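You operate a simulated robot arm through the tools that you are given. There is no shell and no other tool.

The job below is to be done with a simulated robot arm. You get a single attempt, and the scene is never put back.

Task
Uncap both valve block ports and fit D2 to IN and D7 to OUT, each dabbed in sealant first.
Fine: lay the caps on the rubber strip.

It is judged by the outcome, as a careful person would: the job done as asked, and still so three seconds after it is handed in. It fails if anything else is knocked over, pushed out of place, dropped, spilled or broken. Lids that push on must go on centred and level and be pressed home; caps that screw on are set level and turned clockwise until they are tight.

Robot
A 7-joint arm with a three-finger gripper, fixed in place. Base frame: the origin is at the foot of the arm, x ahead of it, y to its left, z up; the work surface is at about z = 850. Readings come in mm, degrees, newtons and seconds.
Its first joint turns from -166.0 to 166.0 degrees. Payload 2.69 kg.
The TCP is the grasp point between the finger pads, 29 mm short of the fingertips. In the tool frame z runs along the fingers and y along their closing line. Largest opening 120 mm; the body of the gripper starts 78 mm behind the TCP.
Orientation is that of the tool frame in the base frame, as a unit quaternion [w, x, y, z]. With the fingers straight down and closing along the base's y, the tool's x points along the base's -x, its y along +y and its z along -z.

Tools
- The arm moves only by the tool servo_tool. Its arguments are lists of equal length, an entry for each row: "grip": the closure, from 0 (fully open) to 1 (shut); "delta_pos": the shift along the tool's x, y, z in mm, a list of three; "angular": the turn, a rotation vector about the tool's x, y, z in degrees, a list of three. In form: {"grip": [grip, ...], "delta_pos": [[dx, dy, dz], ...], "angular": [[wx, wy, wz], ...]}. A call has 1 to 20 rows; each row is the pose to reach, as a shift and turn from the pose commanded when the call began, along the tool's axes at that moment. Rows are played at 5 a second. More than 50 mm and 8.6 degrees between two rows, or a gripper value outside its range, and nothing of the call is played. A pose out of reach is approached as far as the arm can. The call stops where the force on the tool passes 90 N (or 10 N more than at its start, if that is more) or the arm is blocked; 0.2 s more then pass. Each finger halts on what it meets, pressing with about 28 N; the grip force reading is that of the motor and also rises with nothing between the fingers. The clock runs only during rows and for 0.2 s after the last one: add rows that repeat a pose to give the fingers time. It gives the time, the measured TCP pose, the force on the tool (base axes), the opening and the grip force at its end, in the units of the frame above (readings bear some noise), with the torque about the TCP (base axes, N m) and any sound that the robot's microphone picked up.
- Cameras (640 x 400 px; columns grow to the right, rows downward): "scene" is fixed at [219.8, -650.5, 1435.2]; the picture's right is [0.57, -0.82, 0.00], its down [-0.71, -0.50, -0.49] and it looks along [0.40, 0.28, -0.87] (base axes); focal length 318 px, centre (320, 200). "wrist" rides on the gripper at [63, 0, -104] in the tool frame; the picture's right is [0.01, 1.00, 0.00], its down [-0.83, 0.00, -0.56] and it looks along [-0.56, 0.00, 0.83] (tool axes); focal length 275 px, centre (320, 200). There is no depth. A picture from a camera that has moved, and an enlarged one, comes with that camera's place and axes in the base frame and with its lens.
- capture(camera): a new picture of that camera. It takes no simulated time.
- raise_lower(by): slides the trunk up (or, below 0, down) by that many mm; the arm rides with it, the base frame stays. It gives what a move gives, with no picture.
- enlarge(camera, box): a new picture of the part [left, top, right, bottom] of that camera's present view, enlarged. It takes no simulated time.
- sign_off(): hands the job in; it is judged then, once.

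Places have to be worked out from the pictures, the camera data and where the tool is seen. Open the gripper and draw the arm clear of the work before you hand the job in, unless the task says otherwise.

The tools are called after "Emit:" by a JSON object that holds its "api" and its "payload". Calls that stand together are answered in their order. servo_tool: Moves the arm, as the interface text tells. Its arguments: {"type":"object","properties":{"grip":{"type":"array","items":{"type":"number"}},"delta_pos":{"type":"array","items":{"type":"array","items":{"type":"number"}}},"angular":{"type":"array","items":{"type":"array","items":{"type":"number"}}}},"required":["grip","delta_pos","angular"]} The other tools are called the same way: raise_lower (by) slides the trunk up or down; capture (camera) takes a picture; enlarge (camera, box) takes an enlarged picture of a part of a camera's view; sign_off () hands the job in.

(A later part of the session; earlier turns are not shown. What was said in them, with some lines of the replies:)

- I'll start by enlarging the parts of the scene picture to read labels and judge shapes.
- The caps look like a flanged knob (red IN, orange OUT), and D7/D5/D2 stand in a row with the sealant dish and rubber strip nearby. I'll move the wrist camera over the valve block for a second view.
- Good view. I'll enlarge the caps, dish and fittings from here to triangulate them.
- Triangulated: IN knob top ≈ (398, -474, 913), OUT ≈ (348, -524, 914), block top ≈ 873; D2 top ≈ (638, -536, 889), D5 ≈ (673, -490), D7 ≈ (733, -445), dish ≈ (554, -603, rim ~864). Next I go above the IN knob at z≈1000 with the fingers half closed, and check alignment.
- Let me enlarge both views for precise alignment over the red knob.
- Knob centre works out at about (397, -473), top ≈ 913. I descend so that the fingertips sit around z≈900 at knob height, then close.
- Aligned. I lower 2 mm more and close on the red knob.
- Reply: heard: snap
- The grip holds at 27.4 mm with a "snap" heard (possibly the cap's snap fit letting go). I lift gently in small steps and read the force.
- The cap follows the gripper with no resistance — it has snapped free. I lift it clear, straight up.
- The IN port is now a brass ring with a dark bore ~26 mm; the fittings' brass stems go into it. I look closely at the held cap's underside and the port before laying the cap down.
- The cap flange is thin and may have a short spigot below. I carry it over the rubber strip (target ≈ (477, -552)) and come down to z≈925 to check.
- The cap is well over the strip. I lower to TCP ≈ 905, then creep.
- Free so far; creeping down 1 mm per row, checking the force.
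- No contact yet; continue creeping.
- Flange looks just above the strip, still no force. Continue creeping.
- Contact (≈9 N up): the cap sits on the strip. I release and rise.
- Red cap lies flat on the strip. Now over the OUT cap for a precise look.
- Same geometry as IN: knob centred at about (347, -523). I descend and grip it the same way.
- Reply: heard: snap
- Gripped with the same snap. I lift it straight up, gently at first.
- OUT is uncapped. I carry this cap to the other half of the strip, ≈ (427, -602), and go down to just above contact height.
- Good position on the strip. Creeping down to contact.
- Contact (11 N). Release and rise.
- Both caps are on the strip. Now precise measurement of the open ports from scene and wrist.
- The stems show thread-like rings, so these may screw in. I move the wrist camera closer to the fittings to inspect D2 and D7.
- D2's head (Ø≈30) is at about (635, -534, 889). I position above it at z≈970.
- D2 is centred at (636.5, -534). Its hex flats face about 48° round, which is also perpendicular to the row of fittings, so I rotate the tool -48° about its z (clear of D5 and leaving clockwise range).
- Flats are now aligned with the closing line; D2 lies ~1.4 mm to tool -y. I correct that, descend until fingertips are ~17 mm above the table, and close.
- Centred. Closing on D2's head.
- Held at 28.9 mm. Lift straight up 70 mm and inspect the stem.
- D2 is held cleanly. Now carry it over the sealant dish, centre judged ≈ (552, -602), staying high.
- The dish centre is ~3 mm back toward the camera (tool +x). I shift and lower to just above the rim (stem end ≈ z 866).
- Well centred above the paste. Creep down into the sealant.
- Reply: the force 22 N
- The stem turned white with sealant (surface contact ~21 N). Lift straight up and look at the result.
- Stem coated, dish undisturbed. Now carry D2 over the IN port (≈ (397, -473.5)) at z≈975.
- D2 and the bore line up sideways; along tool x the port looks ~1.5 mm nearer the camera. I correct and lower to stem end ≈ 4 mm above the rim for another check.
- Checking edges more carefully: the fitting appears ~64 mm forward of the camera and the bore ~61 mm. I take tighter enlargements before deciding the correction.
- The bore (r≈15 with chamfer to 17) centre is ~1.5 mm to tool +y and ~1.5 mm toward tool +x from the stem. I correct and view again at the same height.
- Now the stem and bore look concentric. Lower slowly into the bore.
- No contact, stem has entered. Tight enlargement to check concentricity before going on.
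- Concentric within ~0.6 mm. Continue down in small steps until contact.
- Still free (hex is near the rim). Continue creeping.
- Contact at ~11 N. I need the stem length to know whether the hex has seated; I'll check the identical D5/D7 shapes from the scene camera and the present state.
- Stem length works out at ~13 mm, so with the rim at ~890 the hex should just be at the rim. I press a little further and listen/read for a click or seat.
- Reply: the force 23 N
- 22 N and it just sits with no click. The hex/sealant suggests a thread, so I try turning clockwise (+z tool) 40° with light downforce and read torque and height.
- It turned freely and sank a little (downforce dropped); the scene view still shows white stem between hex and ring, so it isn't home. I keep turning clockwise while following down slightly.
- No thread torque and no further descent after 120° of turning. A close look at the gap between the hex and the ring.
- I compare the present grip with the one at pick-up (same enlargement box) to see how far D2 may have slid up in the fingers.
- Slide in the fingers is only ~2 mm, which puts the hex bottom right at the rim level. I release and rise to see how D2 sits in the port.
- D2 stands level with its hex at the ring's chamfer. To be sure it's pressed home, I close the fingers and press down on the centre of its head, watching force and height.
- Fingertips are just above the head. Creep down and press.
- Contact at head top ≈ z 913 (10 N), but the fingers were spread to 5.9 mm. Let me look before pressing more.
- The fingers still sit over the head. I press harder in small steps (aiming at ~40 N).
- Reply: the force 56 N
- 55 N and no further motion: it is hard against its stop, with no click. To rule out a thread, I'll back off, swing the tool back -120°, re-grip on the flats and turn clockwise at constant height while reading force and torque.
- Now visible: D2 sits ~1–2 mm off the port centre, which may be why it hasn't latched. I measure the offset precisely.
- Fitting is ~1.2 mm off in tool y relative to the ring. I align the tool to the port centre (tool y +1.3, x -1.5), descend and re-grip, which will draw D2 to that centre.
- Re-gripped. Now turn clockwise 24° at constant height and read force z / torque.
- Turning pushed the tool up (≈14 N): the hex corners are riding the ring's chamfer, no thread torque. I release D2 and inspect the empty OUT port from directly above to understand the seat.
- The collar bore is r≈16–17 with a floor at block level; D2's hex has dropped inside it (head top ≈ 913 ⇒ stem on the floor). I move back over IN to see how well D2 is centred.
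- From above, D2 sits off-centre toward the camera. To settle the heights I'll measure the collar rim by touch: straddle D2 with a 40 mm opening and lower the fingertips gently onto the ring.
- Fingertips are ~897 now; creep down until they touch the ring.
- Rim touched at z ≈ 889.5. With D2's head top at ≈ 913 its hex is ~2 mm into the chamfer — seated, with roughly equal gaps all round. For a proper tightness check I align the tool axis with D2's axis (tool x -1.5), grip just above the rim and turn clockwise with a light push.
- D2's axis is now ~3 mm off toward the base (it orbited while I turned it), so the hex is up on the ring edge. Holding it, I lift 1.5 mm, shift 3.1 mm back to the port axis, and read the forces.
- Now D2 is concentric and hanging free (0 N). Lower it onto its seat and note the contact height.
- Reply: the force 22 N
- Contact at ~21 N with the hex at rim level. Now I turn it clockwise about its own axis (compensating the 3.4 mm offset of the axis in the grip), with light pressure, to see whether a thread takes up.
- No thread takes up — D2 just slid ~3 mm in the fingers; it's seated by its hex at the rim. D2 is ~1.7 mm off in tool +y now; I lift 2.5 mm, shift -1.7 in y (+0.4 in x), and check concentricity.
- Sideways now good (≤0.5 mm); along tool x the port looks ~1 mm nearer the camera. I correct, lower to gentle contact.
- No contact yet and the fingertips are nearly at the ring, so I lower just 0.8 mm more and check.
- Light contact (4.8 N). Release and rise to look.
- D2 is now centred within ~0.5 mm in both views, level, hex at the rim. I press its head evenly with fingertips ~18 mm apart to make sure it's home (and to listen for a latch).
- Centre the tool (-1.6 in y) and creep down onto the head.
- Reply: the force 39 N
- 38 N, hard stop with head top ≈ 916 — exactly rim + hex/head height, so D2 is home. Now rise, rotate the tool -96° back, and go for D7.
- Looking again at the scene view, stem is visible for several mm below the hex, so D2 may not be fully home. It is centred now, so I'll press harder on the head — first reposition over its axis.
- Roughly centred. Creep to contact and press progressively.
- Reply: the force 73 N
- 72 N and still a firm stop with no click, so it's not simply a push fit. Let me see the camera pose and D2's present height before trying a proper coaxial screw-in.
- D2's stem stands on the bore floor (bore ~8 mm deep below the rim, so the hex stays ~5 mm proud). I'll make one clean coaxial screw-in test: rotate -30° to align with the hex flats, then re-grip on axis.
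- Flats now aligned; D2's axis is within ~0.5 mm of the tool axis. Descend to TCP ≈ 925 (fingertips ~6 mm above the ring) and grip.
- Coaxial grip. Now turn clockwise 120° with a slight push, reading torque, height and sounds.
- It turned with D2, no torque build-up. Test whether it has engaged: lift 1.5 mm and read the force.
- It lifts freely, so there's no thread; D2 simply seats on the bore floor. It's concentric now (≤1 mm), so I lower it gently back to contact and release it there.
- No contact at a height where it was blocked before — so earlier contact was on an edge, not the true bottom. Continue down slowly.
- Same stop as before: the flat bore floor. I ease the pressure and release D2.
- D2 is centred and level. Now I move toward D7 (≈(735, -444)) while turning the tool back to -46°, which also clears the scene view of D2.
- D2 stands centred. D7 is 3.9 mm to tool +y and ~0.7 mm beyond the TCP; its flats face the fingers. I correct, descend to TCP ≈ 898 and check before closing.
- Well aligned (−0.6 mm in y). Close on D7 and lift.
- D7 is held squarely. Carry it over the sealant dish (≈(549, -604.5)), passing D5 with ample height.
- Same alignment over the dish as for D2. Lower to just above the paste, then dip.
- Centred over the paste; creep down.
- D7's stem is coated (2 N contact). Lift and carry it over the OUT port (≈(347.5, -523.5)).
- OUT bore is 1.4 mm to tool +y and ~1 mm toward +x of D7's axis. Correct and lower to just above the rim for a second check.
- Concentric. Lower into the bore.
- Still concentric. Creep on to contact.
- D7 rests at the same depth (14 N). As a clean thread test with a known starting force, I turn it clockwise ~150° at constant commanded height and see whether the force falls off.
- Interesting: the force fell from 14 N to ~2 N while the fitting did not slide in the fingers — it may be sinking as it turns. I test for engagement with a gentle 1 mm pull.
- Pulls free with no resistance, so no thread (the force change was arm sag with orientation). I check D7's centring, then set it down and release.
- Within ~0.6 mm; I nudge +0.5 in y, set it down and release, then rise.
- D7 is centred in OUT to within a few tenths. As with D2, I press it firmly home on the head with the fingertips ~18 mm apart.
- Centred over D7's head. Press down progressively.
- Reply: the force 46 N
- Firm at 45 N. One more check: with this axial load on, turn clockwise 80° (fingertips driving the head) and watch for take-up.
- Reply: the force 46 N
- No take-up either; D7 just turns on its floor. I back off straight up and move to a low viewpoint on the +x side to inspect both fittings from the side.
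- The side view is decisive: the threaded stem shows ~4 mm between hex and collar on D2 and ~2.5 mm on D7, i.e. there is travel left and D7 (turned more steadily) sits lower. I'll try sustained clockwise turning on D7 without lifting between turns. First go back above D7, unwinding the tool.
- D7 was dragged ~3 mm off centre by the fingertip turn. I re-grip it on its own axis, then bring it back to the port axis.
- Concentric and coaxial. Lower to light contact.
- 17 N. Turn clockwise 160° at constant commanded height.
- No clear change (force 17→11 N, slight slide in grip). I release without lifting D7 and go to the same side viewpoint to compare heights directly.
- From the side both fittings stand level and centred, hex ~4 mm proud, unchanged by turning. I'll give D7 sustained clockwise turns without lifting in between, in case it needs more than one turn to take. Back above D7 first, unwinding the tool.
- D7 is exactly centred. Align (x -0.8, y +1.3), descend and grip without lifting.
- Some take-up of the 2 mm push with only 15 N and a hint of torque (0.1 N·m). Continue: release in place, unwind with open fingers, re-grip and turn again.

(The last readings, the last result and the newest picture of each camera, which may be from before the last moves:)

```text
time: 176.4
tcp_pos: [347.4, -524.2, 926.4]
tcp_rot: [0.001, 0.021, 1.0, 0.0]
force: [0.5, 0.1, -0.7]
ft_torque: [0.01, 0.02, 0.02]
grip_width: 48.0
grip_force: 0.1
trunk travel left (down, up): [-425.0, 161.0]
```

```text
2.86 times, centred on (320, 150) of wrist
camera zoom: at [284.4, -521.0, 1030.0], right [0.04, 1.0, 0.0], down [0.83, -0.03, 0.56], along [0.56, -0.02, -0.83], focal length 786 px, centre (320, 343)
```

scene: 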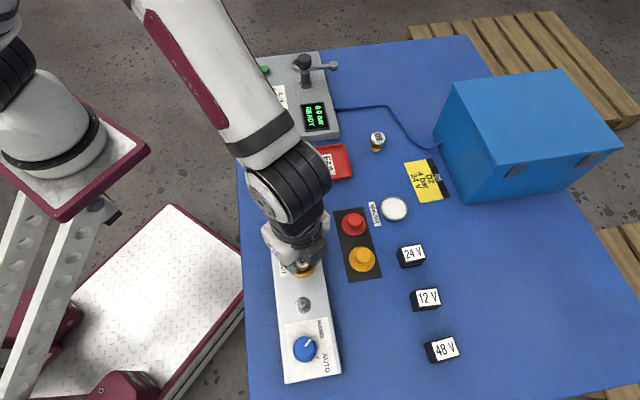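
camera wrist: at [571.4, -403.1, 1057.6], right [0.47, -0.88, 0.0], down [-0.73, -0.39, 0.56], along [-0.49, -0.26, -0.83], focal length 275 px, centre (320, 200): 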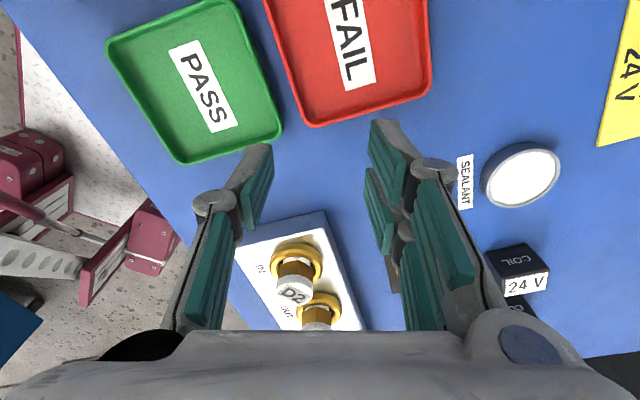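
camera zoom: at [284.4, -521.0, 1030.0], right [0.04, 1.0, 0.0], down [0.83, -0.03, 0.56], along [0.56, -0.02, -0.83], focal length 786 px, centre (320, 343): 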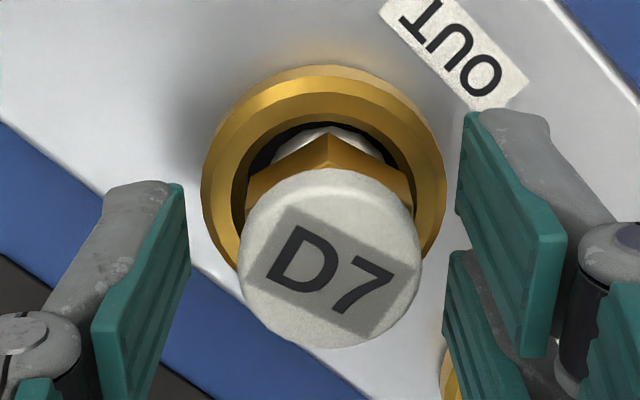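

Re-grip (y +1.0) and turn clockwise another 150° with a light push.

Emit:
{"api": "servo_tool", "payload": {"grip": [0.6, 0.7, 0.8, 0.8, 0.8], "delta_pos": [[0, 0.8, 0], [0, 0.8, 0], [0, 0.8, 0], [0, 0.8, 0], [0, 0.8, 0]], "angular": [[0, 0, 0], [0, 0, 0], [0, 0, 0], [0, 0, 0], [0, 0, 0]]}}

Emit:
{"api": "enlarge", "payload": {"camera": "wrist", "box": [220, 80, 420, 220]}}

Emit:
{"api": "servo_tool", "payload": {"grip": [0.8, 0.8, 0.8, 0.8, 0.8, 0.8, 0.8, 0.8, 0.8, 0.8, 0.8, 0.8, 0.8, 0.8, 0.8, 0.8, 0.8, 0.8, 0.8, 0.8], "delta_pos": [[0, 0, 0.5], [0, 0, 0.6], [0, 0, 0.7], [0, 0, 0.8], [0, 0, 0.9], [0, 0, 1], [0, 0, 1], [0, 0, 1], [0, 0, 1], [0, 0, 1], [0, 0, 1], [0, 0, 1], [0, 0, 1], [0, 0, 1], [0, 0, 1], [0, 0, 1], [0, 0, 1], [0, 0, 1], [0, 0, 1], [0, 0, 1]], "angular": [[0, 0, 0], [0, 0, 8.4], [0, 0, 16.8], [0, 0, 25.2], [0, 0, 33.6], [0, 0, 42], [0, 0, 50.4], [0, 0, 58.8], [0, 0, 67.2], [0, 0, 75.6], [0, 0, 84], [0, 0, 92.4], [0, 0, 100.8], [0, 0, 109.2], [0, 0, 117.6], [0, 0, 126], [0, 0, 134.4], [0, 0, 142.8], [0, 0, 148], [0, 0, 148]]}}

Emit:
{"api": "enlarge", "payload": {"camera": "wrist", "box": [220, 80, 420, 220]}}

```text
time: 177.6
tcp_pos: [347.5, -523.5, 925.3]
tcp_rot: [0.0, 0.023, 1.0, 0.0]
force: [-0.9, 1.3, 1.0]
ft_torque: [0.06, 0.01, 0.03]
grip_width: 28.6
grip_force: 27.8
trunk travel left (down, up): [-425.0, 161.0]
```

```text
2.86 times, centred on (320, 150) of wrist
camera zoom: at [284.0, -520.1, 1029.7], right [0.04, 1.0, 0.0], down [0.83, -0.03, 0.56], along [0.56, -0.02, -0.83], focal length 786 px, centre (320, 343)
```

zoom: 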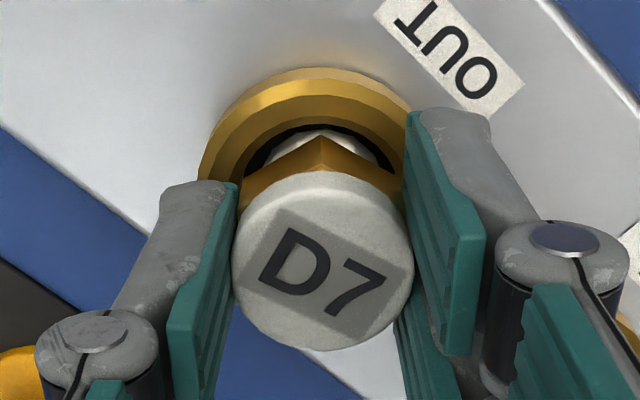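

```text
time: 181.8
tcp_pos: [348.0, -522.0, 924.9]
tcp_rot: [0.001, 0.967, 0.253, 0.0]
force: [3.4, 0.3, 16.6]
ft_torque: [-0.1, -0.24, 0.02]
grip_width: 28.8
grip_force: 27.8
trunk travel left (down, up): [-425.0, 161.0]
```

```text
2.86 times, centred on (320, 150) of wrist
camera zoom: at [402.1, -490.6, 1028.5], right [0.49, -0.87, 0.0], down [-0.72, -0.41, 0.56], along [-0.48, -0.28, -0.83], focal length 786 px, centre (320, 343)
```

zoom: 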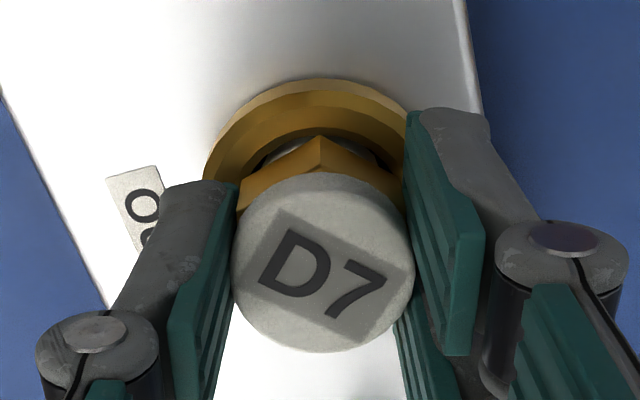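

No take-up at all after ~480° of continuous turning (16 N purely elastic, ~0 torque), so these are plug-in fittings resting on the port floor. Relieve the pressure, release D7 and rise for a final check.

Emit:
{"api": "servo_tool", "payload": {"grip": [0.8, 0.75, 0.7, 0.6, 0.6, 0.6, 0.6, 0.6, 0.6], "delta_pos": [[0, 0, -0.8], [0, 0, -0.8], [0, 0, -0.8], [0, 0, -0.8], [0, 0, -10], [0, 0, -35], [0, 0, -60], [0, 0, -75], [0, 0, -75]], "angular": [[0, 0, 0], [0, 0, 0], [0, 0, 0], [0, 0, 0], [0, 0, 0], [0, 0, 0], [0, 0, 0], [0, 0, 0], [0, 0, 0]]}}

Emit:
{"api": "enlarge", "payload": {"camera": "wrist", "box": [270, 70, 370, 150]}}

Emit:
{"api": "capture", "payload": {"camera": "wrist"}}

```text
time: 183.8
tcp_pos: [346.0, -521.9, 998.3]
tcp_rot: [0.001, 0.967, 0.254, -0.001]
force: [-0.4, 0.4, 0.6]
ft_torque: [-0.01, 0.0, -0.01]
grip_width: 48.2
grip_force: 0.1
trunk travel left (down, up): [-425.0, 161.0]
```

```text
5.00 times, centred on (320, 110) of wrist
camera zoom: at [401.7, -490.9, 1103.0], right [0.5, -0.87, 0.0], down [-0.72, -0.41, 0.56], along [-0.48, -0.28, -0.83], focal length 1376 px, centre (320, 650)
```

zoom: 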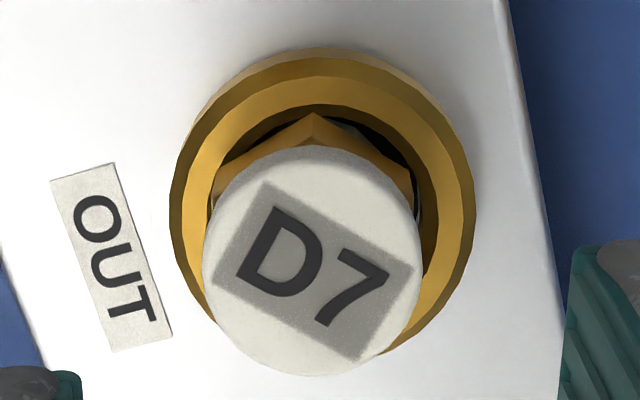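

```text
taken
camera wrist: at [401.7, -490.9, 1103.0], right [0.5, -0.87, 0.0], down [-0.72, -0.41, 0.56], along [-0.48, -0.28, -0.83], focal length 275 px, centre (320, 200)
```

wrist: 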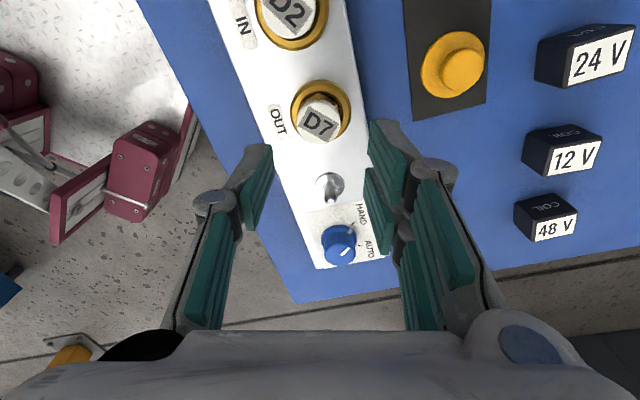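

D7 is about 1.5–2 mm off centre after the turning; I recentre it: grip with the tool on the port axis, shift 1.1 mm, set down, release.

Emit:
{"api": "servo_tool", "payload": {"grip": [0.6, 0.6, 0.6, 0.6, 0.6, 0.7, 0.8, 0.8, 0.8], "delta_pos": [[0, 0.2, 20], [0, 0.2, 45], [0, 0.2, 65], [0, 0.2, 72], [0, 0.2, 72], [0, 0.2, 72], [0, 0.2, 72], [0, 0.2, 72], [0, 0.2, 72]], "angular": [[0, 0, 0], [0, 0, 0], [0, 0, 0], [0, 0, 0], [0, 0, 0], [0, 0, 0], [0, 0, 0], [0, 0, 0], [0, 0, 0]]}}

Emit:
{"api": "servo_tool", "payload": {"grip": [0.8, 0.8, 0.8, 0.8], "delta_pos": [[0, 0, -1], [-0.6, 0, -1], [-1.1, 0, -1], [-1.1, 0, -1]], "angular": [[0, 0, 0], [0, 0, 0], [0, 0, 0], [0, 0, 0]]}}

Emit:
{"api": "enlarge", "payload": {"camera": "wrist", "box": [270, 80, 370, 160]}}

```text
time: 185.8
tcp_pos: [347.6, -522.8, 926.8]
tcp_rot: [0.0, 0.967, 0.253, 0.0]
force: [-0.3, 0.9, -0.3]
ft_torque: [0.02, -0.01, 0.0]
grip_width: 29.2
grip_force: 28.3
trunk travel left (down, up): [-425.0, 161.0]
```

```text
time: 186.8
tcp_pos: [346.9, -524.1, 928.1]
tcp_rot: [0.0, 0.967, 0.254, 0.001]
force: [-0.8, -0.2, -0.2]
ft_torque: [0.01, 0.0, 0.0]
grip_width: 28.7
grip_force: 28.1
trunk travel left (down, up): [-425.0, 161.0]
```

```text
5.00 times, centred on (320, 120) of wrist
camera zoom: at [401.2, -492.1, 1032.0], right [0.5, -0.87, 0.0], down [-0.72, -0.41, 0.56], along [-0.48, -0.28, -0.83], focal length 1376 px, centre (320, 600)
```

zoom: 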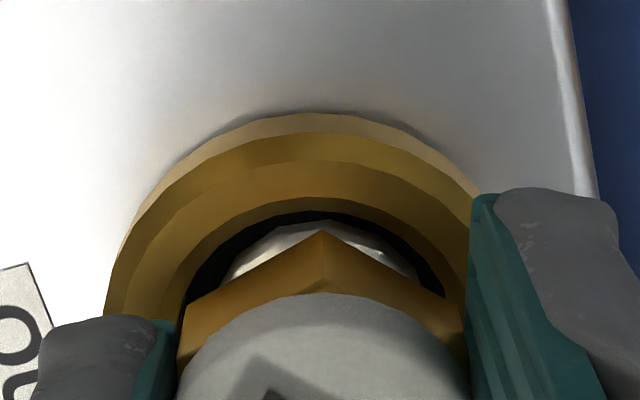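

Concentric within ~0.6 mm; nudge -0.5 in y, set down and release.

Emit:
{"api": "servo_tool", "payload": {"grip": [0.8, 0.8, 0.8, 0.75, 0.7, 0.6, 0.6, 0.6, 0.6, 0.6], "delta_pos": [[0, -0.5, 0], [0, -0.5, 1], [0, -0.5, 1.3], [0, -0.5, 1.3], [0, -0.5, 1.3], [0, -0.5, 1.3], [0, -0.5, -10], [0, -0.5, -35], [0, -0.5, -72], [0, -0.5, -72]], "angular": [[0, 0, 0], [0, 0, 0], [0, 0, 0], [0, 0, 0], [0, 0, 0], [0, 0, 0], [0, 0, 0], [0, 0, 0], [0, 0, 0], [0, 0, 0]]}}

Emit:
{"api": "enlarge", "payload": {"camera": "wrist", "box": [270, 70, 370, 150]}}

```text
time: 189.0
tcp_pos: [346.1, -523.3, 999.4]
tcp_rot: [0.0, 0.967, 0.254, 0.0]
force: [-0.7, 0.4, 1.2]
ft_torque: [0.03, 0.01, -0.02]
grip_width: 47.8
grip_force: 0.2
trunk travel left (down, up): [-425.0, 161.0]
```

```text
5.00 times, centred on (320, 110) of wrist
camera zoom: at [401.3, -491.0, 1104.3], right [0.5, -0.87, 0.0], down [-0.72, -0.41, 0.56], along [-0.48, -0.27, -0.83], focal length 1376 px, centre (320, 650)
```

zoom: 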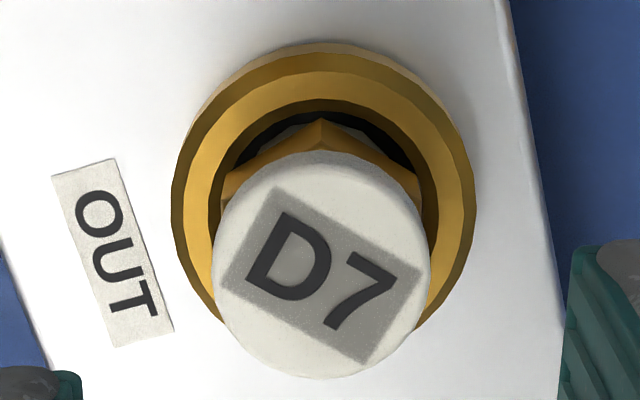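

D7 is now centred in OUT to ~0.2 mm and level. I raise the arm and draw it clear toward its starting area, then make a final check of the whole scene.

Emit:
{"api": "servo_tool", "payload": {"grip": [0.5, 0.3, 0, 0, 0, 0, 0, 0, 0], "delta_pos": [[0, 0, -35], [0, 0, -75], [0, 0, -110], [18, -36, -110], [36, -72, -110], [54, -108, -110], [66, -132, -110], [72, -143.7, -110], [72, -143.7, -110]], "angular": [[0, 0, 0], [0, 0, 0], [0, 0, 0], [0, 0, 0], [0, 0, 0], [0, 0, 0], [0, 0, 0], [0, 0, 0], [0, 0, 0]]}}

Emit:
{"api": "capture", "payload": {"camera": "scene"}}

Emit:
{"api": "enlarge", "payload": {"camera": "scene", "box": [260, 195, 420, 300]}}

```text
time: 191.0
tcp_pos: [337.7, -362.6, 1109.4]
tcp_rot: [0.0, 0.967, 0.254, 0.001]
force: [-0.1, 0.8, -0.1]
ft_torque: [-0.02, -0.03, 0.01]
grip_width: 120.0
grip_force: 0.0
trunk travel left (down, up): [-425.0, 161.0]
```

```text
taken
```

scene: 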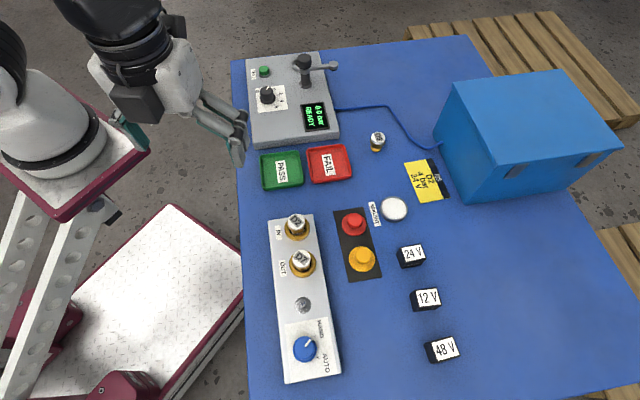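

```text
3.81 times, centred on (340, 248) of scene
camera zoom: at [219.8, -650.5, 1435.2], right [0.57, -0.82, 0.0], down [-0.71, -0.5, -0.49], along [0.4, 0.28, -0.87], focal length 1211 px, centre (244, 19)
```

zoom: 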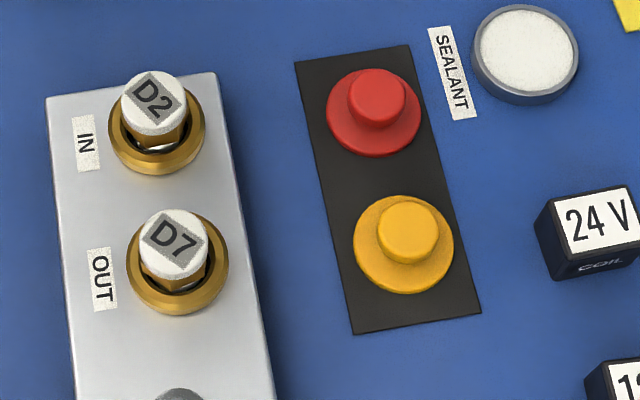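

D2 stands level in IN and D7 in OUT, both with coated stems. Both caps lie flat on the rubber strip, nothing else has moved, and the arm is clear with the gripper open, so I hand the job in.

Emit:
{"api": "sign_off", "payload": {}}

```text
The job is handed in.
```

I handed the job in with D2 standing in IN and D7 in OUT. I couldn't confirm that either one is locked in place.

- **Caps:** both came off with a snap and now lie flat on the rubber strip, red from IN and orange from OUT.
- **Sealant:** I dipped each stem in the dish, and both came out visibly coated.
- **Fit:** both fittings stand level. D7 is centred to within about 0.2 mm, D2 to within about 0.5 mm. Each stem rests on the port floor, with the hex about 4 mm above the collar.
- **Not confirmed:** I pressed the heads to about 72 N on D2 and 45 N on D7, with no click or further travel. I also turned both clockwise, D7 by more than a full turn, and felt no thread take up. While I still held them, both lifted free with no resistance. They appear to be sitting in the ports rather than screwed or latched, so if a tight fit was meant, that part isn't done.

D5, the coils, the trays and the job card are where they were. The arm is drawn clear with the gripper open.
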